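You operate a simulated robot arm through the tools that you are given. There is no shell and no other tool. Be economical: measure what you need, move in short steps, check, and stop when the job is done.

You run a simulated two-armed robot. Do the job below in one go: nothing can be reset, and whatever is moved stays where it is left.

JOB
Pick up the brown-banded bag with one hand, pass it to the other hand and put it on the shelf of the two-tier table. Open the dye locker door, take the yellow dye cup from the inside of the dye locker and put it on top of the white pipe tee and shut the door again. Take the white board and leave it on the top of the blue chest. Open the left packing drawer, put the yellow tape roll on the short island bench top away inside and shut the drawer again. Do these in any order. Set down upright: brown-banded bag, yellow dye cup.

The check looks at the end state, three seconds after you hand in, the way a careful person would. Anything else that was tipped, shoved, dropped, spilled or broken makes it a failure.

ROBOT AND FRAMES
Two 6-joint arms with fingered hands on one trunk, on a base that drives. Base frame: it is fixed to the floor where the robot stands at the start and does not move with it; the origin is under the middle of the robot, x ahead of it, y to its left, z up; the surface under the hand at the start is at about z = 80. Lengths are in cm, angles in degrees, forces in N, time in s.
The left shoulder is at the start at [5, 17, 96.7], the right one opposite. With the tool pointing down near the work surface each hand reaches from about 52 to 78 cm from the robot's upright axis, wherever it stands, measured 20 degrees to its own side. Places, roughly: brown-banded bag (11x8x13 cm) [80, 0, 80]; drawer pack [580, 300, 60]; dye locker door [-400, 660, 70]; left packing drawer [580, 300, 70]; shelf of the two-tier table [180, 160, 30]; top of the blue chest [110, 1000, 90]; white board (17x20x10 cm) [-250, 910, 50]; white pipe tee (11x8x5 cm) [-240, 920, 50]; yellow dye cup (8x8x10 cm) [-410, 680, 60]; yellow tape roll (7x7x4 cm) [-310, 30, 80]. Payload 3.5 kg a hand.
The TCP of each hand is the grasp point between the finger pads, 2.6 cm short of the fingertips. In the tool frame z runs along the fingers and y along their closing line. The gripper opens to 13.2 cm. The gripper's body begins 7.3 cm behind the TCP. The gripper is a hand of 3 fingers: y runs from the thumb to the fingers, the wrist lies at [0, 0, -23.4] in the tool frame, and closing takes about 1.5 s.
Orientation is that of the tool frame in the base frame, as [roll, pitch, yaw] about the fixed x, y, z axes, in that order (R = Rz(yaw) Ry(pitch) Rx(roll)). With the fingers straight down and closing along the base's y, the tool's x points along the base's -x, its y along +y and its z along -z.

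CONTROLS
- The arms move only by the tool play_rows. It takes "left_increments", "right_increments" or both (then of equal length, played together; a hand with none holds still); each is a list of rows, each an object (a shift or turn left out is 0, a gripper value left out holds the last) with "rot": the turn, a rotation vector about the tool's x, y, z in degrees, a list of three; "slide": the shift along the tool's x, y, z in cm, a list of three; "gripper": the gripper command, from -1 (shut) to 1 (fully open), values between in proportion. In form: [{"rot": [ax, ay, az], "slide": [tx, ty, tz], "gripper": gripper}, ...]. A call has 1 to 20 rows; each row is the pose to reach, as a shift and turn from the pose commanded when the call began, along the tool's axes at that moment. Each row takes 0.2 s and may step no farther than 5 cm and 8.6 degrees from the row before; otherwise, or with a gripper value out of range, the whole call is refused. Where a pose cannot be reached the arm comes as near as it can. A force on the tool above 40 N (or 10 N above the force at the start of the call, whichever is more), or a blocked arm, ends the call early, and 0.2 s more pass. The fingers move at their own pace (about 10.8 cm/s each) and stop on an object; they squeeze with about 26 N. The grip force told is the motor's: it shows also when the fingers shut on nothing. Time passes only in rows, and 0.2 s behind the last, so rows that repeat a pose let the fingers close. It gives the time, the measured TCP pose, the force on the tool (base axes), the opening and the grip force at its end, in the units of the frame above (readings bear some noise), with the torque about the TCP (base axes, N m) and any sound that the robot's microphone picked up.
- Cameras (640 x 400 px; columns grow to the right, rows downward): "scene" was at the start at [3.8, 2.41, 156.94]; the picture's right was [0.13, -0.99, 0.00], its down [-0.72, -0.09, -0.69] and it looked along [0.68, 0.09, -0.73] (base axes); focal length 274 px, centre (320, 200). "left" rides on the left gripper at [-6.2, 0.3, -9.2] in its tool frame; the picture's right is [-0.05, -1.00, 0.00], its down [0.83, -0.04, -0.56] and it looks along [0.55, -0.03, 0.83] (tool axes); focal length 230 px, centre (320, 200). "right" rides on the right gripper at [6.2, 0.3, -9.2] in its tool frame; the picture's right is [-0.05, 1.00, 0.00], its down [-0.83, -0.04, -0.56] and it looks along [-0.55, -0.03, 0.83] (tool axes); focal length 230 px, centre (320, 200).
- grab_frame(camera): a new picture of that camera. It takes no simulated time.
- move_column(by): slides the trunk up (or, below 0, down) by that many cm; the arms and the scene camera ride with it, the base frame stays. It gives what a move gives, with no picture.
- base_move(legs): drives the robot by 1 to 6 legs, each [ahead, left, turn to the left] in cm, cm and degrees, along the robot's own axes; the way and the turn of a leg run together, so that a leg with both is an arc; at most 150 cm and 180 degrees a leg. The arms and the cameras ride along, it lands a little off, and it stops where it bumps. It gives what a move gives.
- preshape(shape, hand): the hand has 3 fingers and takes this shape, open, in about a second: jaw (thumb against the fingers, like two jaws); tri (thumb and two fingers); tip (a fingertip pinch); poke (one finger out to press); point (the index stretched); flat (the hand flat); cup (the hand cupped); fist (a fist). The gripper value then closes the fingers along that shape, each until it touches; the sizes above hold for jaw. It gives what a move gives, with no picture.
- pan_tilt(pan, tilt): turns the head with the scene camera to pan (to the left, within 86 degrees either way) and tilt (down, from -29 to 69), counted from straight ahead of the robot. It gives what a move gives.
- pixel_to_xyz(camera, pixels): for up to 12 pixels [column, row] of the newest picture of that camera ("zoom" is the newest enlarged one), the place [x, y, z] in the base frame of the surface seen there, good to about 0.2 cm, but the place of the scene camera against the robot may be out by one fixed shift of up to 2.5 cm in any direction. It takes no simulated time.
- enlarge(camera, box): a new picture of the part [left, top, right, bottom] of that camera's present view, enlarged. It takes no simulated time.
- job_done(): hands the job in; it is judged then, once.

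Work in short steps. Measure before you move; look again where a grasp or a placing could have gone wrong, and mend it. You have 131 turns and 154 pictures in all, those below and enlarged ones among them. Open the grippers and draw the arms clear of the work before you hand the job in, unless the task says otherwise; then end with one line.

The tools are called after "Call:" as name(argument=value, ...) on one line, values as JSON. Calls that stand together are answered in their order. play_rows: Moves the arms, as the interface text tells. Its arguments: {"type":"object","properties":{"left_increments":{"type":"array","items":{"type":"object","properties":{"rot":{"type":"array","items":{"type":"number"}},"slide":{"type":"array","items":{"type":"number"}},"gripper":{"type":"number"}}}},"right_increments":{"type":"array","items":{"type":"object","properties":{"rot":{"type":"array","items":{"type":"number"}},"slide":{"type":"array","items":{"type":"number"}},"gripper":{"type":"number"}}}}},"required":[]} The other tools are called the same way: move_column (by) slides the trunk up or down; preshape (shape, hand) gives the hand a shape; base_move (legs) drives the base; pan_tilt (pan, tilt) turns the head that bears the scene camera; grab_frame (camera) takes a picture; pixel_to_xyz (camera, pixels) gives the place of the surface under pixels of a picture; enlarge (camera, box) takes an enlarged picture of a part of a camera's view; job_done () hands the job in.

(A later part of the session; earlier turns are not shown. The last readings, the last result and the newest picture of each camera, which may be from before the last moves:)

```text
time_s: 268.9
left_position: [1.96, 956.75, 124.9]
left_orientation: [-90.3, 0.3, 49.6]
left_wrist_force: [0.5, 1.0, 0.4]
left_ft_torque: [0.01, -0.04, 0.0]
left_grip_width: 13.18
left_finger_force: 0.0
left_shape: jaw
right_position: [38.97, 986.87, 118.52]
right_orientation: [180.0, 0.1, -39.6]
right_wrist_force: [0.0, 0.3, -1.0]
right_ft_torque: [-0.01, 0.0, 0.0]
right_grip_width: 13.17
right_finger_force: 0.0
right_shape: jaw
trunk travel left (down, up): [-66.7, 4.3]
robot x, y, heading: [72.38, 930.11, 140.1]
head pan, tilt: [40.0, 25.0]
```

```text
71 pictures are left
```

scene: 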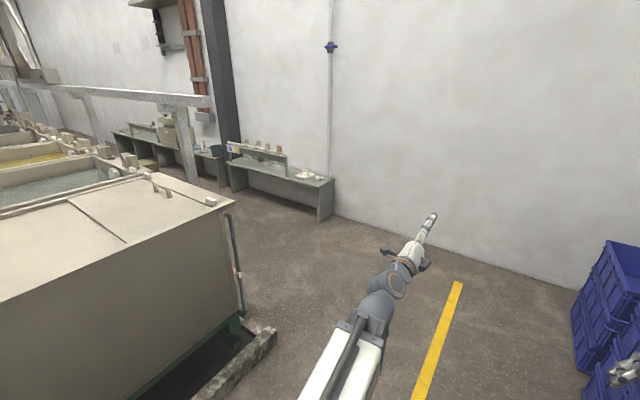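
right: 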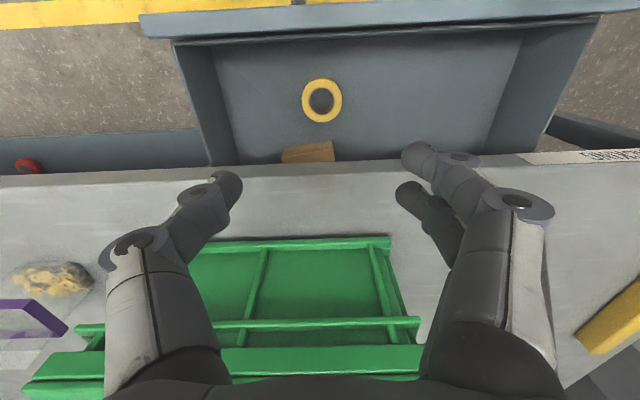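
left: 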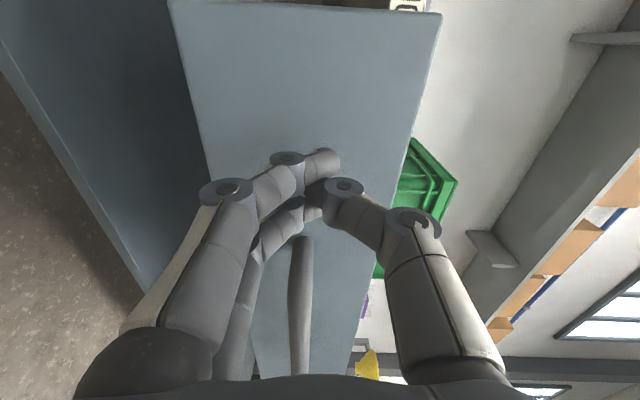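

Low benches stand along the back wall behind the dye line. I enlarge them.

Call:
enlarge(camera="scene", box=[80, 90, 340, 230])

Call:
pixel_to_xyz(camera="scene", pixels=[[308, 175], [330, 180], [318, 218], [230, 165], [240, 195], [265, 160], [215, 155], [120, 135], [232, 205], [235, 330], [165, 150], [270, 250]])

```text
2.46 times, centred on (210, 160) of scene
```

zoom: 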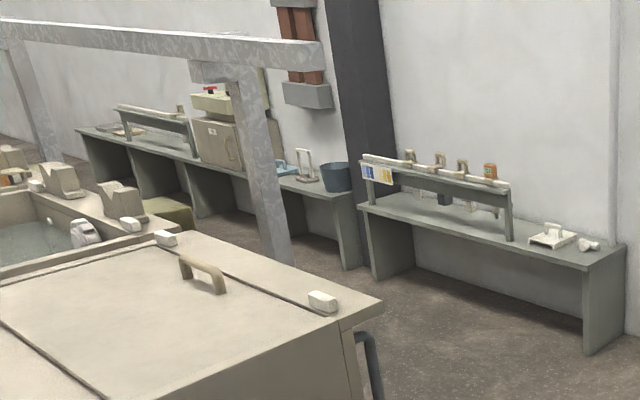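

```text
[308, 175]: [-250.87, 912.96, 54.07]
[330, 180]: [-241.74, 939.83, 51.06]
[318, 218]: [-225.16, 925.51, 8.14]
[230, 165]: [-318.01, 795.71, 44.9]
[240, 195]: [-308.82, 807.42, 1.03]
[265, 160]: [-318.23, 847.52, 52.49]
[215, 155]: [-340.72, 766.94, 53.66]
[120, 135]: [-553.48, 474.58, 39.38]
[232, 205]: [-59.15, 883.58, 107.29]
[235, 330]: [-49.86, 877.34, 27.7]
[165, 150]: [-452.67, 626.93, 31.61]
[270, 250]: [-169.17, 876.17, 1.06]
```

The white board with its handle is at (-251, 913), the tee beside it at (-240, 920), and the beige dye locker is further along the other bench. I drive round the tank's end into the back aisle.

Call:
base_move(legs=[[76, 35, 0], [76, 35, 0], [6, 82, 0], [6, 82, 4]])

Call:
pan_tilt(pan=-10, tilt=45)

Call:
grab_frame(camera="scene")

Call:
grab_frame(camera="right")

```text
time_s: 285.3
left_position: [-271.03, 875.84, 124.61]
left_orientation: [-90.3, 0.1, 54.3]
left_wrist_force: [0.2, -0.4, 0.1]
left_ft_torque: [-0.02, 0.0, -0.02]
left_grip_width: 13.18
left_finger_force: 0.1
left_shape: jaw
right_position: [-236.56, 908.85, 118.58]
right_orientation: [180.0, 0.1, -34.9]
right_wrist_force: [-0.1, -0.3, -0.8]
right_ft_torque: [-0.01, -0.03, -0.02]
right_grip_width: 13.18
right_finger_force: 0.1
right_shape: jaw
trunk travel left (down, up): [-66.7, 4.3]
robot x, y, heading: [-198.89, 854.7, 144.9]
head pan, tilt: [40.0, 25.0]
```

```text
time_s: 286.4
left_position: [-271.13, 875.88, 124.81]
left_orientation: [-90.3, 0.2, 54.3]
left_wrist_force: [0.5, 0.6, 0.2]
left_ft_torque: [0.0, 0.01, 0.04]
left_grip_width: 13.22
left_finger_force: 0.0
left_shape: jaw
right_position: [-236.56, 908.76, 118.52]
right_orientation: [179.9, 0.0, -34.9]
right_wrist_force: [-0.5, 0.1, 0.7]
right_ft_torque: [-0.01, 0.02, 0.01]
right_grip_width: 13.18
right_finger_force: 0.2
right_shape: jaw
trunk travel left (down, up): [-66.7, 4.3]
robot x, y, heading: [-198.43, 854.56, 144.8]
head pan, tilt: [-10.0, 45.0]
```

```text
69 pictures are left
```

scene: 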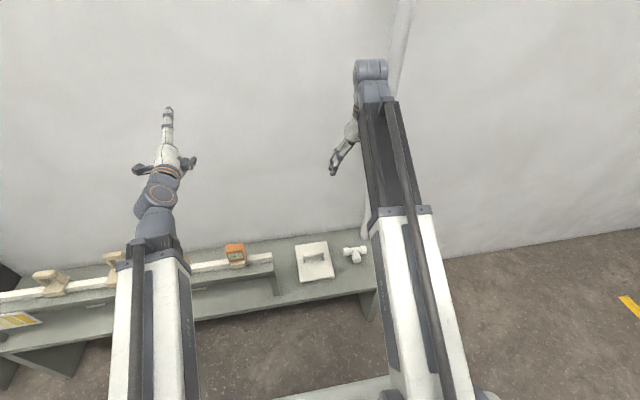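

```text
68 pictures are left
```

right: 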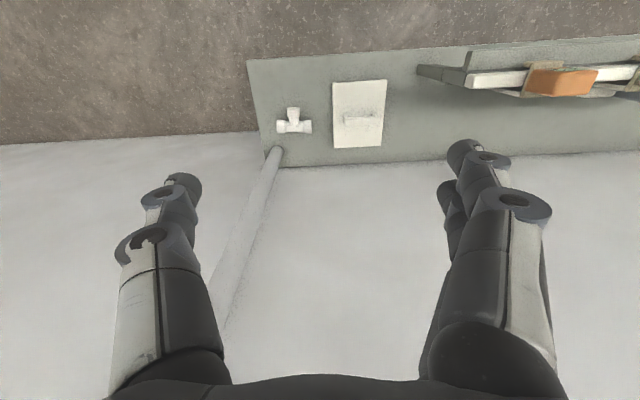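

I enlarge the board and the tee in the right camera.

Call:
enlarge(camera="right", box=[240, 50, 448, 180])

Call:
pixel_to_xyz(camera="right", pixels=[[334, 83], [386, 80], [382, 146], [334, 148], [345, 120], [376, 119], [360, 119], [293, 125], [278, 126], [311, 127], [293, 109], [300, 165]])

```text
3.08 times, centred on (344, 115) of right
```

zoom: 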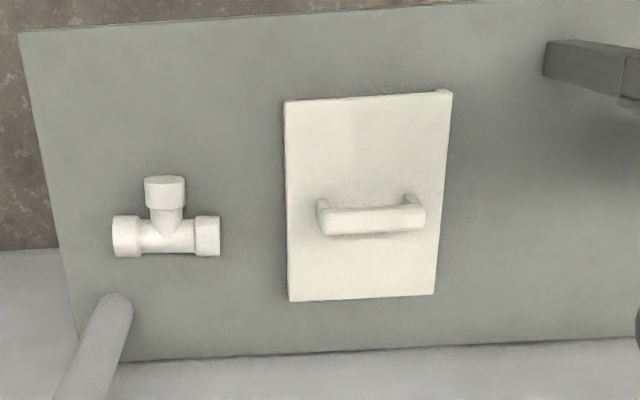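

```text
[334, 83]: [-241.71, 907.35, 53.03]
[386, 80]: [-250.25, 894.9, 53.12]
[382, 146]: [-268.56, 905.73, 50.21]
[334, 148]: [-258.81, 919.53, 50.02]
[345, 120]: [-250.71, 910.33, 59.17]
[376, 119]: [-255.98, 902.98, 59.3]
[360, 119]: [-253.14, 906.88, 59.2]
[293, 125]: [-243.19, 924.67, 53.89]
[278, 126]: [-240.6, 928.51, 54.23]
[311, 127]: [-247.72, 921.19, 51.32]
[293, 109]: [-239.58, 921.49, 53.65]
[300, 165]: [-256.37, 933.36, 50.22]
```

The handle bar's centre is (-253.3, 906.8), z≈58.5, and it runs along the bench. I move the base 8 cm ahead and lower the column.

Call:
base_move(legs=[[8, 0, 0]])

Call:
play_rows(right_increments=[{"rot": [0, 0, 8.2], "gripper": 0}, {"rot": [0, 0, 16.4]}, {"rot": [0, 0, 24.6]}, {"rot": [0, 0, 32.8]}, {"rot": [0, 0, 41]}, {"rot": [0, 0, 49.2]}, {"rot": [0, 0, 57.4]}, {"rot": [0, 0, 65.6]}, {"rot": [0, 0, 73.8]}, {"rot": [0, 0, 82]}, {"rot": [0, 0, 90]}, {"rot": [0, 0, 90]}])

Call:
move_column(by=-30)

```text
time_s: 287.5
left_position: [-277.97, 880.66, 124.75]
left_orientation: [-90.4, 0.1, 54.2]
left_wrist_force: [-0.4, 0.4, 0.1]
left_ft_torque: [0.0, 0.02, 0.0]
left_grip_width: 13.21
left_finger_force: 0.0
left_shape: jaw
right_position: [-243.38, 913.53, 118.49]
right_orientation: [180.0, 0.1, -35.0]
right_wrist_force: [-0.5, -0.2, -0.1]
right_ft_torque: [-0.03, 0.0, -0.02]
right_grip_width: 13.18
right_finger_force: 0.1
right_shape: jaw
trunk travel left (down, up): [-66.7, 4.3]
robot x, y, heading: [-205.65, 859.51, 144.8]
head pan, tilt: [-10.0, 45.0]
```

```text
time_s: 290.1
left_position: [-277.8, 880.62, 124.85]
left_orientation: [-90.3, 0.1, 54.3]
left_wrist_force: [0.1, 0.0, -0.8]
left_ft_torque: [0.02, 0.01, -0.03]
left_grip_width: 13.2
left_finger_force: 0.1
left_shape: jaw
right_position: [-243.25, 913.6, 118.72]
right_orientation: [180.0, 0.0, -125.1]
right_wrist_force: [0.0, -0.3, 0.0]
right_ft_torque: [0.02, 0.01, 0.02]
right_grip_width: 6.65
right_finger_force: 0.0
right_shape: jaw
trunk travel left (down, up): [-66.7, 4.3]
robot x, y, heading: [-205.6, 859.8, 144.7]
head pan, tilt: [-10.0, 45.0]
```

```text
time_s: 293.1
left_position: [-277.8, 880.64, 94.86]
left_orientation: [-90.3, 0.2, 54.2]
left_wrist_force: [-0.2, 0.0, 0.2]
left_ft_torque: [0.01, 0.01, -0.01]
left_grip_width: 13.17
left_finger_force: 0.0
left_shape: jaw
right_position: [-243.26, 913.69, 88.63]
right_orientation: [179.9, 0.0, -125.0]
right_wrist_force: [-1.0, 0.5, 0.5]
right_ft_torque: [0.0, 0.01, -0.01]
right_grip_width: 6.68
right_finger_force: 0.2
right_shape: jaw
trunk travel left (down, up): [-36.7, 34.3]
robot x, y, heading: [-205.72, 859.48, 145.1]
head pan, tilt: [-10.0, 45.0]
```

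I move over the handle and down to z 70, then look.

Call:
play_rows(right_increments=[{"slide": [3, 1.1, 0]}, {"slide": [6, 2.2, 2]}, {"slide": [9, 3.3, 5]}, {"slide": [11.4, 4.27, 8]}, {"slide": [11.4, 4.27, 12]}, {"slide": [11.4, 4.27, 16]}, {"slide": [11.4, 4.27, 18.6]}, {"slide": [11.4, 4.27, 18.6]}])

Call:
grab_frame(camera="right")

```text
time_s: 294.9
left_position: [-277.8, 880.63, 94.74]
left_orientation: [-90.2, 0.2, 54.3]
left_wrist_force: [0.0, -0.2, 0.4]
left_ft_torque: [-0.02, -0.01, -0.02]
left_grip_width: 13.2
left_finger_force: 0.0
left_shape: jaw
right_position: [-253.2, 906.85, 70.12]
right_orientation: [179.8, 0.0, -125.0]
right_wrist_force: [0.2, 0.6, -0.9]
right_ft_torque: [-0.04, -0.02, 0.0]
right_grip_width: 6.69
right_finger_force: 0.1
right_shape: jaw
trunk travel left (down, up): [-36.7, 34.3]
robot x, y, heading: [-206.2, 859.59, 144.9]
head pan, tilt: [-10.0, 45.0]
```

```text
66 pictures are left
```

right: 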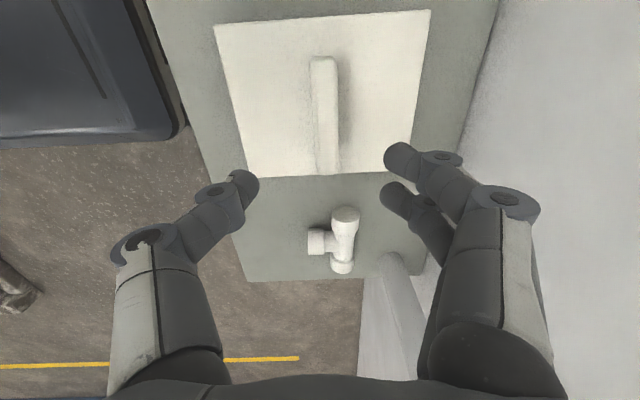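

It is aligned with the handle, so I go down to z 58.3, close, and lift a little.

Call:
play_rows(right_increments=[{"slide": [0, 0, 4]}, {"slide": [0, 0, 8]}, {"slide": [0, 0, 10.5]}, {"slide": [0, 0, 11.8]}, {"slide": [0, 0, 11.8], "gripper": -1}, {"slide": [0, 0, 11.8]}, {"slide": [0, 0, 11.8]}, {"slide": [0, 0, 11.8]}, {"slide": [0, 0, 11.8]}, {"slide": [0, 0, 11.8]}, {"slide": [0, 0, 10.8]}, {"slide": [0, 0, 8.8]}, {"slide": [0, 0, 8.8]}])

Call:
grab_frame(camera="right")

```text
time_s: 297.7
left_position: [-277.73, 880.63, 94.98]
left_orientation: [-90.2, 0.2, 54.2]
left_wrist_force: [0.2, 1.4, -0.4]
left_ft_torque: [0.0, -0.01, -0.02]
left_grip_width: 13.2
left_finger_force: 0.0
left_shape: jaw
right_position: [-253.35, 906.64, 61.22]
right_orientation: [180.0, 0.1, -125.0]
right_wrist_force: [0.7, -0.3, -3.0]
right_ft_torque: [-0.02, -0.07, 0.01]
right_grip_width: 0.05
right_finger_force: 26.0
right_shape: jaw
trunk travel left (down, up): [-36.7, 34.3]
robot x, y, heading: [-205.96, 859.47, 145.2]
head pan, tilt: [-10.0, 45.0]
```

```text
65 pictures are left
```

right: 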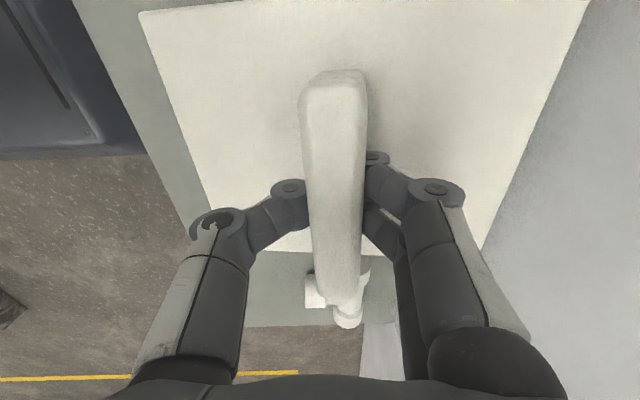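

The fingers have closed beneath the bar and the board hangs from the hand. I raise the arm and column and drive back round to the chest.

Call:
play_rows(right_increments=[{"slide": [0, 0, -3]}, {"slide": [0, 0, -7]}, {"slide": [0, 0, -11]}, {"slide": [0, 0, -15]}, {"slide": [0, 0, -15]}])

Call:
move_column(by=32)

Call:
base_move(legs=[[-14, -80, 0], [-14, -80, 0], [-141, -25, 0], [0, 0, -89]])

Call:
pan_tilt(pan=0, tilt=38)

Call:
grab_frame(camera="scene")

Call:
grab_frame(camera="right")

```text
time_s: 298.9
left_position: [-277.79, 880.62, 94.79]
left_orientation: [-90.3, 0.2, 54.3]
left_wrist_force: [-0.1, 0.4, 0.5]
left_ft_torque: [-0.01, 0.03, 0.0]
left_grip_width: 13.19
left_finger_force: 0.0
left_shape: jaw
right_position: [-253.4, 906.63, 76.25]
right_orientation: [179.9, 0.0, -125.0]
right_wrist_force: [-0.3, -0.8, -2.5]
right_ft_torque: [-0.05, -0.05, 0.02]
right_grip_width: 0.05
right_finger_force: 25.5
right_shape: jaw
trunk travel left (down, up): [-36.7, 34.3]
robot x, y, heading: [-205.48, 859.37, 144.7]
head pan, tilt: [-10.0, 45.0]
```

```text
time_s: 302.1
left_position: [-277.89, 880.56, 126.72]
left_orientation: [-90.4, 0.2, 54.4]
left_wrist_force: [-0.5, -0.4, 0.1]
left_ft_torque: [0.03, 0.0, -0.02]
left_grip_width: 13.19
left_finger_force: 0.0
left_shape: jaw
right_position: [-253.53, 906.62, 108.27]
right_orientation: [179.9, 0.0, -125.0]
right_wrist_force: [-0.8, 0.2, -3.7]
right_ft_torque: [-0.05, -0.04, 0.0]
right_grip_width: 0.0
right_finger_force: 26.1
right_shape: jaw
trunk travel left (down, up): [-68.7, 2.3]
robot x, y, heading: [-205.32, 859.55, 145.0]
head pan, tilt: [-10.0, 45.0]
```

```text
time_s: 320.9
left_position: [56.68, 996.0, 126.78]
left_orientation: [-90.3, 0.2, -31.9]
left_wrist_force: [0.2, 0.1, 0.0]
left_ft_torque: [-0.02, 0.02, -0.01]
left_grip_width: 13.2
left_finger_force: 0.1
left_shape: jaw
right_position: [84.16, 973.46, 108.15]
right_orientation: [179.9, 0.0, 148.7]
right_wrist_force: [-0.5, 0.0, -3.7]
right_ft_torque: [-0.03, -0.03, -0.03]
right_grip_width: 0.02
right_finger_force: 25.8
right_shape: jaw
trunk travel left (down, up): [-68.7, 2.3]
robot x, y, heading: [40.16, 922.85, 58.6]
head pan, tilt: [-10.0, 45.0]
```

```text
time_s: 321.7
left_position: [56.68, 996.1, 126.84]
left_orientation: [-90.4, 0.1, -31.9]
left_wrist_force: [0.5, 0.0, -0.1]
left_ft_torque: [0.02, 0.0, -0.01]
left_grip_width: 13.18
left_finger_force: 0.1
left_shape: jaw
right_position: [84.12, 973.49, 108.29]
right_orientation: [179.9, 0.0, 148.8]
right_wrist_force: [-0.4, 0.7, -3.1]
right_ft_torque: [-0.02, 0.0, -0.01]
right_grip_width: 0.0
right_finger_force: 26.8
right_shape: jaw
trunk travel left (down, up): [-68.7, 2.3]
robot x, y, heading: [40.95, 922.36, 58.4]
head pan, tilt: [0.0, 38.0]
```

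```text
64 pictures are left
```

scene: 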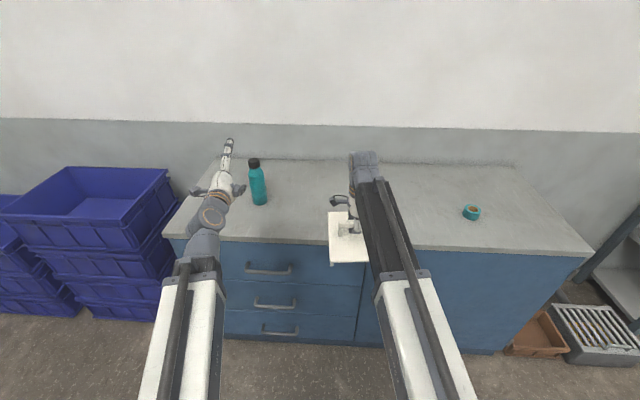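

```text
63 pictures are left
```

right: 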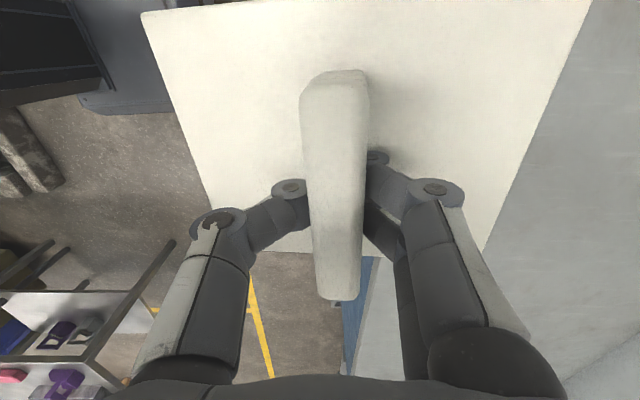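

There is a wide clear area on the chest top, between the bottle at (257,182) and the teal roll at (471,212). I measure it.

Call:
pixel_to_xyz(camera="scene", pixels=[[290, 238], [440, 246], [300, 200], [310, 165], [430, 200], [258, 200], [471, 215], [310, 190], [420, 170]])

Call:
pixel_to_xyz(camera="right", pixels=[[365, 320], [400, 300], [345, 310], [560, 200]])

```text
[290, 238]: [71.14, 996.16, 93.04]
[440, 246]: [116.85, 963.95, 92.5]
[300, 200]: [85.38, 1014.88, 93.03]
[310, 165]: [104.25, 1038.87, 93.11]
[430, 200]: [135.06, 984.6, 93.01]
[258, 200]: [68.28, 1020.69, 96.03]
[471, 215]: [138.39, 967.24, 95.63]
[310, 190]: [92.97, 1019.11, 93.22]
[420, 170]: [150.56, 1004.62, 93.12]
```

```text
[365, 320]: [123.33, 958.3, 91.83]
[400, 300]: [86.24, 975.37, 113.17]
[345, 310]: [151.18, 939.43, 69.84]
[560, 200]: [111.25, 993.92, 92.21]
```

The top is at z≈92.2, and I choose (106.5, 998) for the board. I drive forward 30 with the board above the top.

Call:
base_move(legs=[[30, -7, -2.5]])

Call:
grab_frame(camera="scene")

```text
time_s: 323.8
left_position: [81.9, 1016.97, 126.69]
left_orientation: [-90.4, 0.1, -34.5]
left_wrist_force: [-0.5, 0.5, 0.1]
left_ft_torque: [0.04, -0.01, 0.01]
left_grip_width: 13.19
left_finger_force: 0.1
left_shape: jaw
right_position: [108.55, 993.23, 108.21]
right_orientation: [179.8, 0.1, 146.3]
right_wrist_force: [0.2, 1.1, -3.0]
right_ft_torque: [-0.06, -0.01, -0.02]
right_grip_width: 0.0
right_finger_force: 26.2
right_shape: jaw
trunk travel left (down, up): [-68.7, 2.3]
robot x, y, heading: [62.38, 944.33, 56.2]
head pan, tilt: [0.0, 38.0]
```

```text
62 pictures are left
```

scene: 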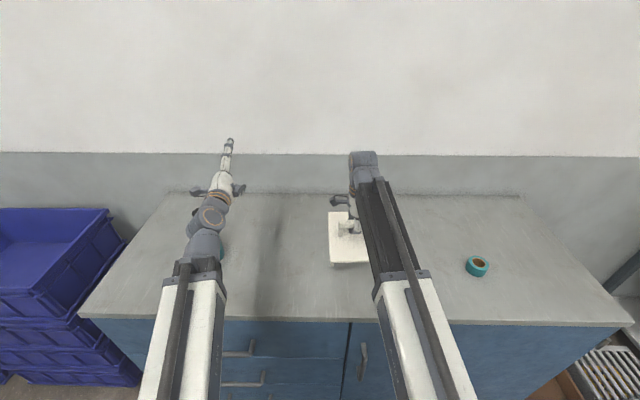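

The board is over the clear area. I lower to z≈101 and then ease down.

Call:
play_rows(right_increments=[{"slide": [0, 0, 2.5]}, {"slide": [0, 0, 5]}, {"slide": [0, 0, 6.5]}, {"slide": [0, 0, 7.2]}, {"slide": [0, 0, 7.2]}])

Call:
play_rows(right_increments=[{"slide": [0, 0, 0.4]}, {"slide": [0, 0, 0.8]}, {"slide": [0, 0, 0.8]}])

Call:
grab_frame(camera="right")

```text
time_s: 324.9
left_position: [81.78, 1017.04, 126.91]
left_orientation: [-90.3, 0.2, -34.4]
left_wrist_force: [-0.8, 0.2, -0.3]
left_ft_torque: [0.01, -0.03, 0.05]
left_grip_width: 13.17
left_finger_force: 0.2
left_shape: jaw
right_position: [108.57, 993.22, 100.91]
right_orientation: [180.0, -0.1, 146.3]
right_wrist_force: [-0.1, -0.4, -3.2]
right_ft_torque: [-0.08, 0.03, 0.01]
right_grip_width: 0.0
right_finger_force: 26.1
right_shape: jaw
trunk travel left (down, up): [-68.7, 2.3]
robot x, y, heading: [62.5, 944.48, 56.0]
head pan, tilt: [0.0, 38.0]
```

```text
time_s: 325.8
left_position: [81.84, 1016.85, 126.81]
left_orientation: [-90.4, 0.2, -34.4]
left_wrist_force: [0.0, 0.0, -0.2]
left_ft_torque: [0.0, 0.01, -0.01]
left_grip_width: 13.19
left_finger_force: 0.0
left_shape: jaw
right_position: [108.52, 993.25, 100.13]
right_orientation: [179.9, 0.0, 146.3]
right_wrist_force: [0.2, -0.7, -2.8]
right_ft_torque: [-0.03, 0.02, 0.02]
right_grip_width: 0.0
right_finger_force: 26.0
right_shape: jaw
trunk travel left (down, up): [-68.7, 2.3]
robot x, y, heading: [62.3, 944.24, 56.4]
head pan, tilt: [0.0, 38.0]
```

```text
61 pictures are left
```

right: 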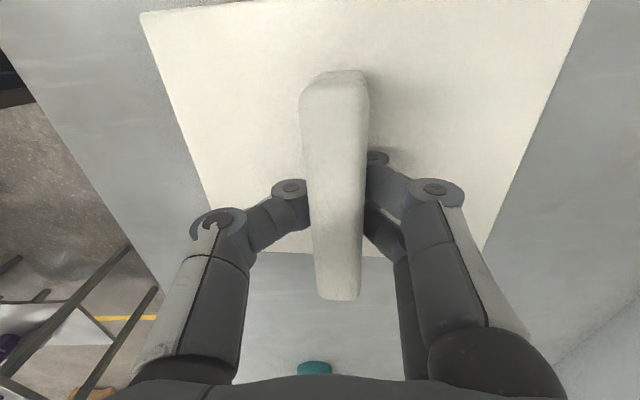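

Still hanging, so I ease down further in small steps.

Call:
play_rows(right_increments=[{"slide": [0, 0, 0.3]}, {"slide": [0, 0, 0.5]}, {"slide": [0, 0, 0.5]}])

Call:
play_rows(right_increments=[{"slide": [0, 0, 0.2]}, {"slide": [0, 0, 0.4]}, {"slide": [0, 0, 0.4]}])

```text
time_s: 326.6
left_position: [81.88, 1016.83, 126.82]
left_orientation: [-90.3, 0.2, -34.3]
left_wrist_force: [-0.4, 0.2, -0.1]
left_ft_torque: [0.0, 0.0, 0.01]
left_grip_width: 13.18
left_finger_force: 0.1
left_shape: jaw
right_position: [108.39, 993.03, 99.76]
right_orientation: [179.9, 0.0, 146.4]
right_wrist_force: [0.6, 0.2, -3.4]
right_ft_torque: [-0.07, 0.04, 0.01]
right_grip_width: 0.01
right_finger_force: 25.9
right_shape: jaw
trunk travel left (down, up): [-68.7, 2.3]
robot x, y, heading: [62.52, 944.13, 56.0]
head pan, tilt: [0.0, 38.0]
```

```text
time_s: 327.4
left_position: [81.85, 1016.87, 126.89]
left_orientation: [-90.3, 0.2, -34.4]
left_wrist_force: [-0.7, 0.1, 0.0]
left_ft_torque: [-0.02, -0.02, 0.03]
left_grip_width: 13.21
left_finger_force: 0.1
left_shape: jaw
right_position: [108.59, 993.05, 99.28]
right_orientation: [180.0, 0.0, 146.3]
right_wrist_force: [-0.3, 0.7, -3.9]
right_ft_torque: [-0.07, 0.06, 0.02]
right_grip_width: 0.0
right_finger_force: 26.1
right_shape: jaw
trunk travel left (down, up): [-68.7, 2.3]
robot x, y, heading: [62.46, 944.23, 56.5]
head pan, tilt: [0.0, 38.0]
```

Still no contact. I measure the board's surface and the chest top with the right camera.

Call:
grab_frame(camera="right")

Call:
pixel_to_xyz(camera="right", pixels=[[250, 100], [480, 100], [300, 30], [500, 20], [330, 120], [560, 220], [100, 120], [300, 330], [270, 240]])

```text
60 pictures are left
```

right: 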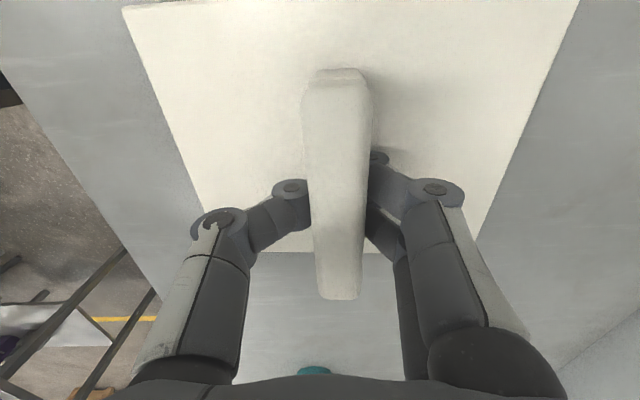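

```text
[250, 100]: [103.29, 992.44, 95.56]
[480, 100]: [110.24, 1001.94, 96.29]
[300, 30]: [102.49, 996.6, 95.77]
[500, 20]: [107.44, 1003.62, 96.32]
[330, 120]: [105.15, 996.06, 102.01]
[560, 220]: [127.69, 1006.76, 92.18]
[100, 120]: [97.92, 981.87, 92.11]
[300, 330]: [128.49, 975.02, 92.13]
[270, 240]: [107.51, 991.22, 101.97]
```

The board's top is at 95.6–96.3 and the chest top at 92.15, so there is about 0.5 cm left, with one edge nearly touching. I continue in small steps.

Call:
play_rows(right_increments=[{"slide": [0, 0, 0.25]}, {"slide": [0, 0, 0.5]}, {"slide": [0, 0, 0.5]}])

Call:
play_rows(right_increments=[{"slide": [0, 0, 0.25]}, {"slide": [0, 0, 0.5]}, {"slide": [0, 0, 0.5]}])

Call:
grab_frame(camera="right")

Call:
pixel_to_xyz(camera="right", pixels=[[250, 100], [480, 100], [300, 30], [500, 20]])

```text
time_s: 328.1
left_position: [81.92, 1016.91, 126.79]
left_orientation: [-90.3, 0.3, -34.4]
left_wrist_force: [0.2, 0.0, -0.7]
left_ft_torque: [-0.01, -0.01, -0.01]
left_grip_width: 13.19
left_finger_force: 0.1
left_shape: jaw
right_position: [108.41, 993.13, 98.92]
right_orientation: [179.9, 0.1, 146.3]
right_wrist_force: [-0.7, -0.3, -3.1]
right_ft_torque: [-0.01, 0.06, 0.0]
right_grip_width: 0.01
right_finger_force: 25.9
right_shape: jaw
trunk travel left (down, up): [-68.7, 2.3]
robot x, y, heading: [62.02, 944.35, 56.2]
head pan, tilt: [0.0, 38.0]
```

```text
time_s: 328.9
left_position: [81.85, 1016.88, 126.75]
left_orientation: [-90.3, 0.2, -34.4]
left_wrist_force: [0.5, -0.7, -1.1]
left_ft_torque: [-0.01, -0.01, 0.02]
left_grip_width: 13.18
left_finger_force: 0.1
left_shape: jaw
right_position: [108.5, 993.08, 98.33]
right_orientation: [179.9, 0.0, 146.3]
right_wrist_force: [1.5, 0.7, -0.1]
right_ft_torque: [-0.02, 0.02, 0.03]
right_grip_width: 0.0
right_finger_force: 25.8
right_shape: jaw
trunk travel left (down, up): [-68.7, 2.3]
robot x, y, heading: [62.87, 944.19, 56.2]
head pan, tilt: [0.0, 38.0]
```

```text
59 pictures are left
```

right: 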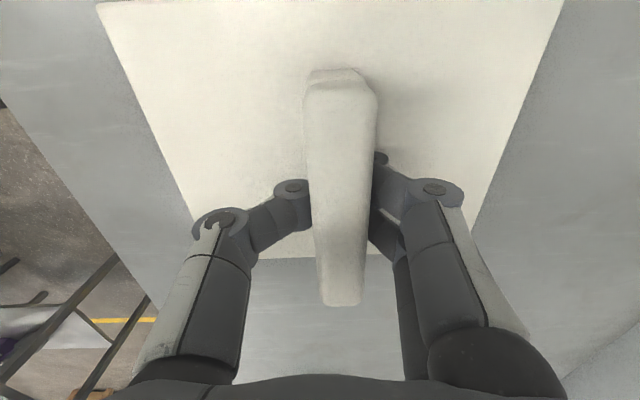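

```text
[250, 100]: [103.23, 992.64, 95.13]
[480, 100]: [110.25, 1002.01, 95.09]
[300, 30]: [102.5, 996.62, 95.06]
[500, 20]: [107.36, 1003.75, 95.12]
```

The board lies flat at 95.1 all over and the load is off. I open the hand and lift.

Call:
play_rows(right_increments=[{"gripper": -0.5}, {"gripper": 0}, {}, {}, {}, {"slide": [0, 0, -1]}, {"slide": [0, 0, -4]}, {"slide": [0, 0, -8]}, {"slide": [0, 0, -12]}, {"slide": [0, 0, -16]}])

Call:
grab_frame(camera="scene")

Call:
grab_frame(camera="right")

```text
time_s: 331.1
left_position: [81.82, 1016.95, 126.83]
left_orientation: [-90.2, 0.1, -34.3]
left_wrist_force: [0.0, -0.2, 0.6]
left_ft_torque: [-0.02, 0.02, -0.01]
left_grip_width: 13.19
left_finger_force: 0.1
left_shape: jaw
right_position: [108.29, 993.05, 114.54]
right_orientation: [-180.0, 0.0, 146.2]
right_wrist_force: [-1.1, 0.5, 0.2]
right_ft_torque: [-0.01, -0.01, -0.01]
right_grip_width: 6.55
right_finger_force: 0.0
right_shape: jaw
trunk travel left (down, up): [-68.7, 2.3]
robot x, y, heading: [62.03, 944.33, 56.4]
head pan, tilt: [0.0, 38.0]
```

```text
58 pictures are left
```

scene: 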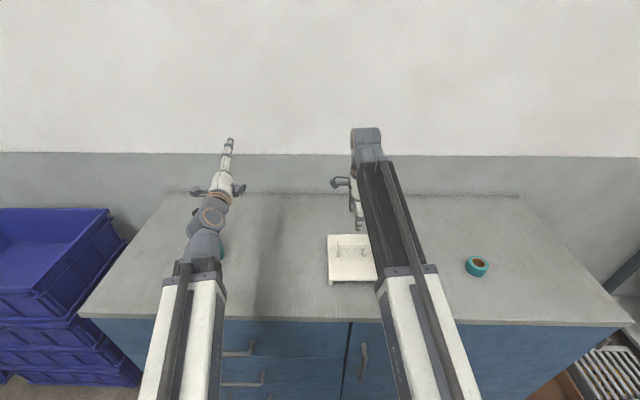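

```text
57 pictures are left
```

right: 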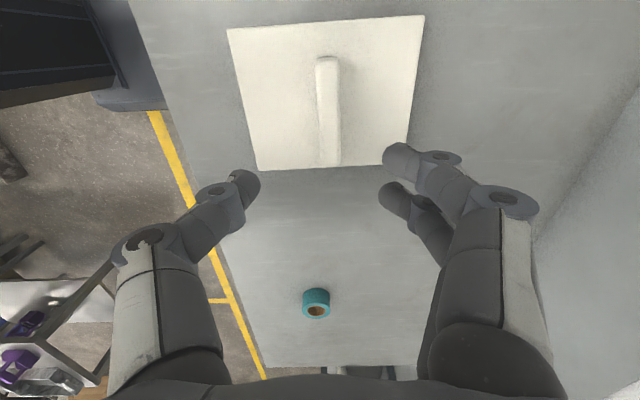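

The board is flat on the chest. I back off, turn and drive to the back aisle again, looking left toward the locker.

Call:
base_move(legs=[[-30, 0, 0], [0, 0, 88.5], [142, 32, 0], [10, 80, 0], [8, 80, 0]])

Call:
pan_tilt(pan=65, tilt=28)

Call:
grab_frame(camera="scene")

```text
time_s: 351.5
left_position: [-267.73, 886.71, 126.78]
left_orientation: [-90.3, 0.1, 53.0]
left_wrist_force: [0.7, 0.2, -0.1]
left_ft_torque: [-0.02, 0.01, -0.01]
left_grip_width: 13.19
left_finger_force: 0.2
left_shape: jaw
right_position: [-242.69, 912.03, 114.45]
right_orientation: [179.9, 0.0, -126.2]
right_wrist_force: [-0.5, -0.7, 0.0]
right_ft_torque: [0.03, -0.01, 0.0]
right_grip_width: 6.56
right_finger_force: 0.0
right_shape: jaw
trunk travel left (down, up): [-68.7, 2.3]
robot x, y, heading: [-195.88, 864.12, 143.9]
head pan, tilt: [0.0, 38.0]
```

```text
time_s: 352.9
left_position: [-267.73, 886.68, 126.86]
left_orientation: [-90.2, 0.2, 53.1]
left_wrist_force: [0.2, -0.9, 0.0]
left_ft_torque: [-0.03, 0.02, 0.0]
left_grip_width: 13.19
left_finger_force: 0.1
left_shape: jaw
right_position: [-242.71, 912.06, 114.47]
right_orientation: [179.9, 0.1, -126.2]
right_wrist_force: [-0.1, -0.7, -0.7]
right_ft_torque: [-0.03, 0.03, -0.05]
right_grip_width: 6.52
right_finger_force: 0.1
right_shape: jaw
trunk travel left (down, up): [-68.7, 2.3]
robot x, y, heading: [-195.8, 864.29, 143.7]
head pan, tilt: [65.0, 28.0]
```

```text
56 pictures are left
```

scene: 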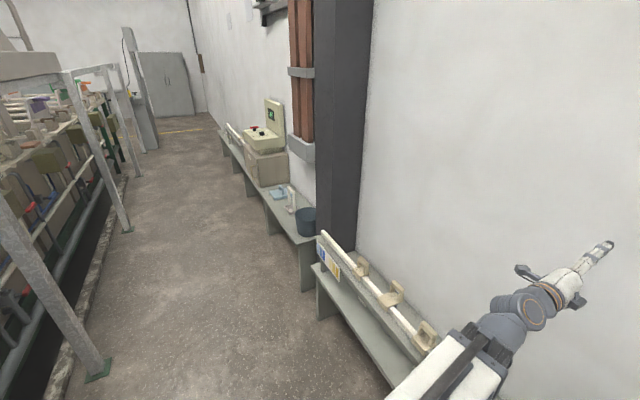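

The aisle is clear, with the locker at (267,165). I enlarge it and measure.

Call:
enlarge(camera="scene", box=[210, 90, 350, 250])

Call:
pixel_to_xyz(camera="scene", pixels=[[265, 165], [250, 165], [287, 170], [268, 190], [300, 285], [98, 375], [128, 230], [268, 230], [315, 225], [270, 140], [318, 310]])

```text
2.50 times, centred on (280, 170) of scene
```

zoom: 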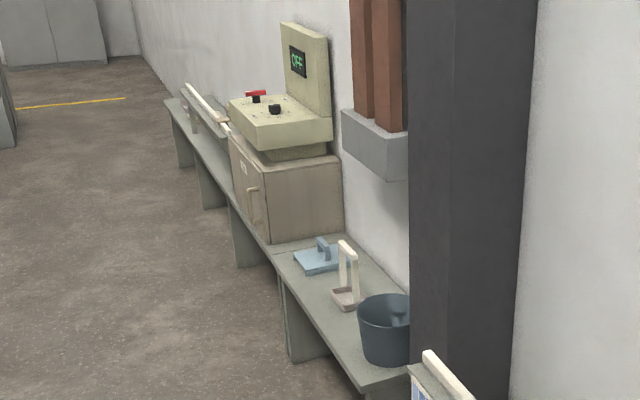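

```text
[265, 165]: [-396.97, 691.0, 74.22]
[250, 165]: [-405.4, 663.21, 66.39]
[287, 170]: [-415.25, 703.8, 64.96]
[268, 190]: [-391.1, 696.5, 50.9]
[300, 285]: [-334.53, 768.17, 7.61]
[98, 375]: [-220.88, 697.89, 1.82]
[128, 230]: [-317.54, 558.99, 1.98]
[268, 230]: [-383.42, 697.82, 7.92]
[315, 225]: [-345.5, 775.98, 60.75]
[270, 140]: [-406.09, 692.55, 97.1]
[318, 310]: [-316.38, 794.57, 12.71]
```

The locker's front is about 73 cm ahead of the aisle line and 250 cm to the left. I back off 25 cm from the wall pillar and drive left along the aisle.

Call:
base_move(legs=[[-25, 0, 0.8], [0, 122, 0], [0, 118, 0]])

Call:
pan_tilt(pan=10, tilt=42)

Call:
grab_frame(camera="scene")

Call:
enlarge(camera="scene", box=[200, 120, 440, 270])

```text
time_s: 366.1
left_position: [-388.51, 675.95, 126.76]
left_orientation: [-90.3, 0.0, 53.2]
left_wrist_force: [0.5, 0.3, 0.2]
left_ft_torque: [0.04, 0.01, 0.02]
left_grip_width: 13.17
left_finger_force: 0.1
left_shape: jaw
right_position: [-363.83, 701.48, 114.52]
right_orientation: [179.8, 0.0, -126.0]
right_wrist_force: [-0.5, 1.0, 0.1]
right_ft_torque: [0.0, 0.0, 0.03]
right_grip_width: 6.53
right_finger_force: 0.1
right_shape: jaw
trunk travel left (down, up): [-68.7, 2.3]
robot x, y, heading: [-316.93, 653.99, 143.7]
head pan, tilt: [65.0, 28.0]
```

```text
time_s: 367.4
left_position: [-388.61, 675.93, 126.77]
left_orientation: [-90.4, 0.3, 53.3]
left_wrist_force: [0.3, 0.5, -0.2]
left_ft_torque: [0.0, -0.02, 0.01]
left_grip_width: 13.17
left_finger_force: 0.0
left_shape: jaw
right_position: [-363.84, 701.42, 114.43]
right_orientation: [179.8, 0.0, -126.0]
right_wrist_force: [-0.4, -0.5, 0.7]
right_ft_torque: [0.01, 0.0, 0.0]
right_grip_width: 6.54
right_finger_force: 0.0
right_shape: jaw
trunk travel left (down, up): [-68.7, 2.3]
robot x, y, heading: [-316.66, 653.9, 144.1]
head pan, tilt: [10.0, 42.0]
```

```text
54 pictures are left
```

scene: 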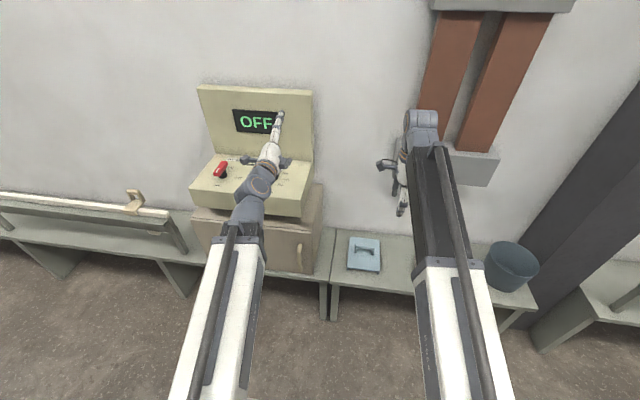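

```text
2.67 times, centred on (320, 195) of scene
```

zoom: 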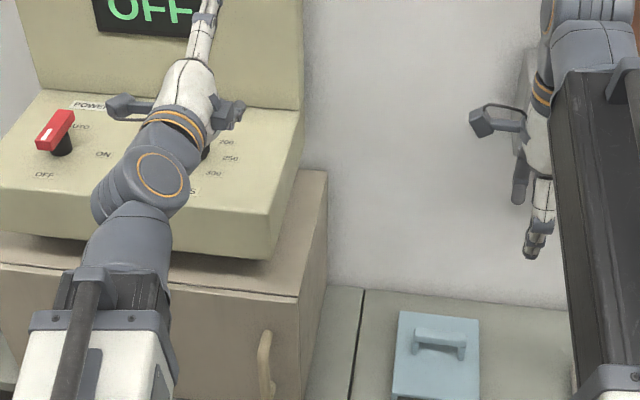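

The vertical handle is at zoom (266,365). I measure it and the locker's front corners.

Call:
pixel_to_xyz(camera="zoom", pixels=[[265, 335], [262, 360], [266, 390], [295, 330], [230, 330], [295, 300], [200, 290], [20, 265], [30, 330]])

Call:
pixel_to_xyz(camera="scene", pixels=[[300, 250], [299, 265], [215, 255], [195, 210], [193, 225], [205, 250], [305, 268], [315, 240]])

```text
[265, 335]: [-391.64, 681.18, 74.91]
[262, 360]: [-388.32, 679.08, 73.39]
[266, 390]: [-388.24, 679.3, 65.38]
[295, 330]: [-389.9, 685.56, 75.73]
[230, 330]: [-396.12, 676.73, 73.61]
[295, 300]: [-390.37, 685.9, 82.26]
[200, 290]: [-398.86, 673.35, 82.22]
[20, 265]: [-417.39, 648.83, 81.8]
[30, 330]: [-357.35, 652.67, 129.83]
```

```text
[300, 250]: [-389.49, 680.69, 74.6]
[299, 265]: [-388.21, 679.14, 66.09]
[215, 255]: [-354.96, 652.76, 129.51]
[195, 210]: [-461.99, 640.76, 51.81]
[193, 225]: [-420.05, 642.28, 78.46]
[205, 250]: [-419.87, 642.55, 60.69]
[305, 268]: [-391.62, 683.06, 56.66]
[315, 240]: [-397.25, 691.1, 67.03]
```

The door handle is a vertical bar at (-388.2, 679.2), z 64–73, and the hinge is on the left about 45 cm away. I back off 10 cm, roll the left hand back to close sideways, and lower the column 40.

Call:
base_move(legs=[[-10, 0, 0.5]])

Call:
play_rows(left_increments=[{"rot": [0, 0, 8.2], "gripper": 0}, {"rot": [0, 0, 16.4]}, {"rot": [0, 0, 24.6]}, {"rot": [0, 0, 32.8]}, {"rot": [0, 0, 41]}, {"rot": [0, 0, 49.2]}, {"rot": [0, 0, 57.4]}, {"rot": [0, 0, 65.6]}, {"rot": [0, 0, 73.8]}, {"rot": [0, 0, 82]}, {"rot": [0, 0, 90]}, {"rot": [0, 0, 90]}])

Call:
move_column(by=-40)

Call:
grab_frame(camera="left")

```text
time_s: 368.5
left_position: [-380.41, 669.29, 126.98]
left_orientation: [-90.4, 0.3, 53.7]
left_wrist_force: [0.2, 0.1, -0.4]
left_ft_torque: [-0.01, 0.01, -0.01]
left_grip_width: 13.19
left_finger_force: 0.1
left_shape: jaw
right_position: [-355.67, 694.93, 114.57]
right_orientation: [179.8, 0.0, -125.5]
right_wrist_force: [0.6, 0.1, 1.1]
right_ft_torque: [0.04, 0.04, -0.01]
right_grip_width: 6.55
right_finger_force: 0.1
right_shape: jaw
trunk travel left (down, up): [-68.7, 2.3]
robot x, y, heading: [-308.33, 647.72, 144.7]
head pan, tilt: [10.0, 42.0]
```

```text
time_s: 371.1
left_position: [-380.56, 669.36, 126.65]
left_orientation: [142.5, 89.6, -73.5]
left_wrist_force: [-0.3, -0.2, 0.4]
left_ft_torque: [-0.02, -0.01, 0.02]
left_grip_width: 6.67
left_finger_force: 0.0
left_shape: jaw
right_position: [-355.91, 694.98, 114.55]
right_orientation: [179.8, 0.0, -125.4]
right_wrist_force: [0.0, 0.0, 0.1]
right_ft_torque: [0.0, -0.03, 0.0]
right_grip_width: 6.56
right_finger_force: 0.1
right_shape: jaw
trunk travel left (down, up): [-68.7, 2.3]
robot x, y, heading: [-308.65, 647.65, 144.6]
head pan, tilt: [10.0, 42.0]
```

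```text
time_s: 374.9
left_position: [-380.48, 669.35, 86.7]
left_orientation: [154.7, 89.6, -61.4]
left_wrist_force: [0.0, 0.4, 0.7]
left_ft_torque: [0.02, 0.0, 0.0]
left_grip_width: 6.67
left_finger_force: 0.0
left_shape: jaw
right_position: [-355.94, 695.03, 74.49]
right_orientation: [179.8, 0.0, -125.4]
right_wrist_force: [0.5, 0.4, -0.2]
right_ft_torque: [-0.01, 0.02, -0.07]
right_grip_width: 6.52
right_finger_force: 0.2
right_shape: jaw
trunk travel left (down, up): [-28.7, 42.3]
robot x, y, heading: [-308.04, 648.12, 144.3]
head pan, tilt: [10.0, 42.0]
```

```text
52 pictures are left
```

left: 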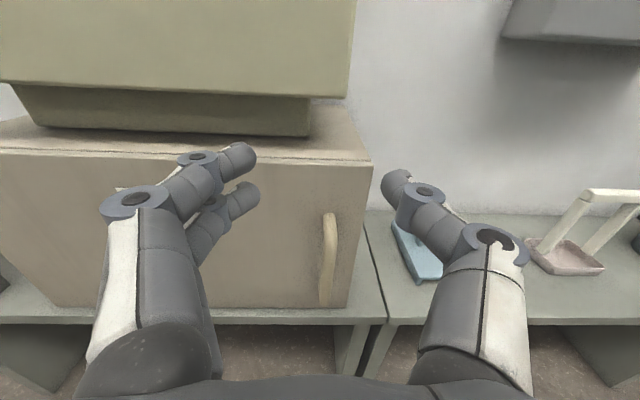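

The handle shows at (328,258) in the left camera, and I measure it precisely.

Call:
pixel_to_xyz(camera="left", pixels=[[330, 225], [331, 245], [331, 265], [327, 290], [300, 260], [350, 260], [355, 180], [260, 290]])

```text
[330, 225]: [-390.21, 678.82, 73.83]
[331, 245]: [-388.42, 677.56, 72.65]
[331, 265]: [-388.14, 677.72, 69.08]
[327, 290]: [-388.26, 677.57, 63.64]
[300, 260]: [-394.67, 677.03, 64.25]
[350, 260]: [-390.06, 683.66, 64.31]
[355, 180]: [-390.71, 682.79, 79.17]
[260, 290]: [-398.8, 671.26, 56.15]
```

I move down 18 and right 2, check alignment, then go in and close on the bar.

Call:
play_rows(left_increments=[{"slide": [4.5, -0.5, 0]}, {"slide": [9, -1, 0]}, {"slide": [13.5, -1.5, 0]}, {"slide": [18.4, -2.06, 1]}, {"slide": [18.4, -2.06, 3]}, {"slide": [18.4, -2.06, 3]}])

Call:
grab_frame(camera="left")

```text
refused: row 4 steps farther than a row can; nothing moved
```

```text
51 pictures are left
```

left: 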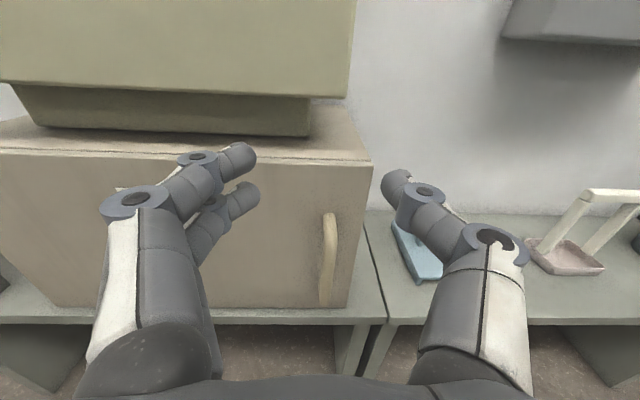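

One row stepped too far, so I split it more finely.

Call:
play_rows(left_increments=[{"slide": [4, -0.5, 0]}, {"slide": [8, -1, 0]}, {"slide": [12, -1.5, 0]}, {"slide": [16, -2.06, 0]}, {"slide": [18.4, -2.06, 1]}, {"slide": [18.4, -2.06, 3]}, {"slide": [18.4, -2.06, 3]}])

Call:
grab_frame(camera="left")

```text
time_s: 376.5
left_position: [-381.86, 672.71, 68.44]
left_orientation: [154.9, 89.6, -61.2]
left_wrist_force: [-0.2, 0.5, 0.6]
left_ft_torque: [0.01, -0.01, -0.02]
left_grip_width: 6.66
left_finger_force: 0.0
left_shape: jaw
right_position: [-355.91, 695.02, 74.54]
right_orientation: [179.9, -0.1, -125.4]
right_wrist_force: [0.0, -0.2, 0.8]
right_ft_torque: [-0.03, 0.05, -0.02]
right_grip_width: 6.53
right_finger_force: 0.1
right_shape: jaw
trunk travel left (down, up): [-28.7, 42.3]
robot x, y, heading: [-308.21, 647.58, 144.5]
head pan, tilt: [10.0, 42.0]
```

```text
50 pictures are left
```

left: 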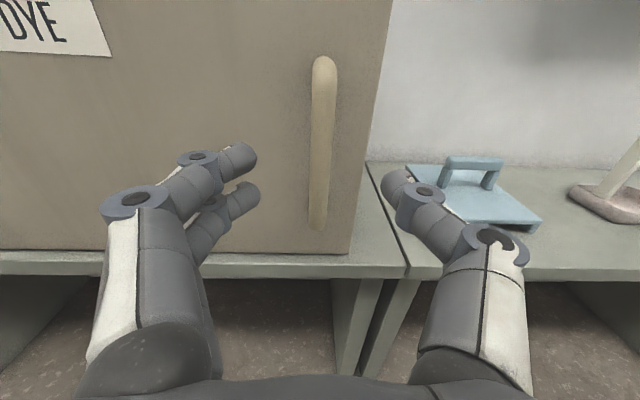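

It is the DYE locker and the bar is centred. I go in 8.6 cm and close around it.

Call:
play_rows(left_increments=[{"slide": [0, 0, 3]}, {"slide": [0, 0, 6]}, {"slide": [0, 0, 8.6]}, {"slide": [0, 0, 8.6], "gripper": -1}, {"slide": [0, 0, 8.6]}, {"slide": [0, 0, 8.6]}, {"slide": [0, 0, 8.6]}, {"slide": [0, 0, 8.6]}, {"slide": [0, 0, 8.6]}, {"slide": [0, 0.1, 7.6]}, {"slide": [0, 0.2, 6.1]}, {"slide": [0, 0.4, 4.6]}, {"slide": [0, 0.7, 2.6]}, {"slide": [0, 1.1, 0.6]}, {"slide": [0, 1.6, -1.4]}, {"slide": [0, 2.2, -3.4]}, {"slide": [0, 2.8, -5.4]}, {"slide": [0, 2.8, -5.4]}])

Call:
grab_frame(camera="left")

Call:
grab_frame(camera="scene")

```text
time_s: 380.3
left_position: [-379.11, 667.26, 68.46]
left_orientation: [163.7, 89.6, -52.3]
left_wrist_force: [-10.5, -6.5, -3.0]
left_ft_torque: [0.06, -0.02, -0.12]
left_grip_width: 0.0
left_finger_force: 25.5
left_shape: jaw
right_position: [-355.97, 694.98, 74.42]
right_orientation: [179.9, 0.0, -125.4]
right_wrist_force: [-0.7, -0.8, -0.9]
right_ft_torque: [-0.03, 0.0, 0.02]
right_grip_width: 6.54
right_finger_force: 0.0
right_shape: jaw
trunk travel left (down, up): [-28.7, 42.3]
robot x, y, heading: [-308.48, 647.72, 144.4]
head pan, tilt: [10.0, 42.0]
```

```text
49 pictures are left
```

left: 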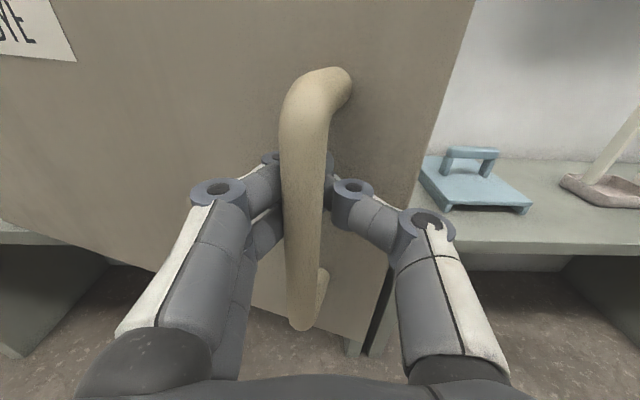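

```text
48 pictures are left
```

scene: 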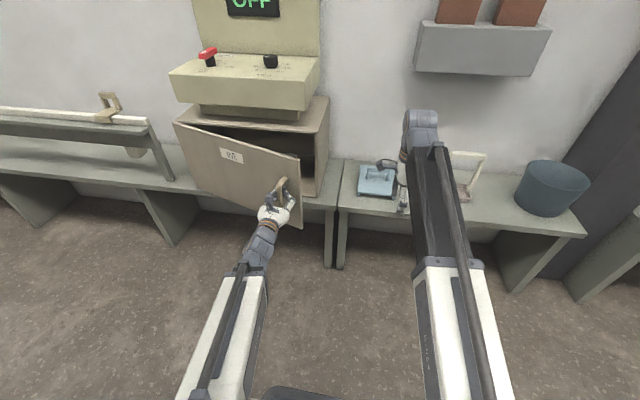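

The door is open about 20°. I release the handle, back 5 cm clear of it and then go round the free edge to push the door open from inside.

Call:
play_rows(left_increments=[{"slide": [0, -0.5, 0.3], "gripper": 0.2}, {"slide": [0, -0.5, 0.3]}, {"slide": [0, -0.5, 0.3]}, {"slide": [0, -0.5, 0.3]}])

Call:
base_move(legs=[[-7, 0, 0]])

Call:
grab_frame(camera="left")

```text
time_s: 381.3
left_position: [-378.91, 667.84, 68.52]
left_orientation: [153.9, 89.6, -62.3]
left_wrist_force: [0.0, 0.4, -1.0]
left_ft_torque: [-0.01, 0.01, -0.04]
left_grip_width: 7.89
left_finger_force: 0.1
left_shape: jaw
right_position: [-355.92, 695.03, 74.45]
right_orientation: [179.7, 0.0, -125.5]
right_wrist_force: [-0.7, -0.5, -1.1]
right_ft_torque: [0.01, 0.0, -0.03]
right_grip_width: 6.55
right_finger_force: 0.1
right_shape: jaw
trunk travel left (down, up): [-28.7, 42.3]
robot x, y, heading: [-308.94, 647.53, 144.3]
head pan, tilt: [10.0, 42.0]
```

```text
time_s: 382.4
left_position: [-373.03, 663.61, 68.51]
left_orientation: [155.1, 89.5, -61.1]
left_wrist_force: [0.5, 0.1, -0.7]
left_ft_torque: [0.0, 0.01, 0.0]
left_grip_width: 7.88
left_finger_force: 0.0
left_shape: jaw
right_position: [-349.9, 690.9, 74.57]
right_orientation: [179.8, 0.0, -125.5]
right_wrist_force: [-0.1, -0.9, 0.3]
right_ft_torque: [-0.02, 0.01, 0.02]
right_grip_width: 6.53
right_finger_force: 0.0
right_shape: jaw
trunk travel left (down, up): [-28.7, 42.3]
robot x, y, heading: [-302.41, 643.55, 144.3]
head pan, tilt: [10.0, 42.0]
```

```text
47 pictures are left
```

left: 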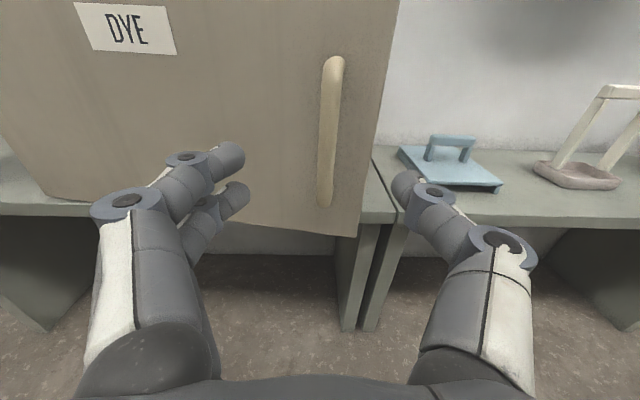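

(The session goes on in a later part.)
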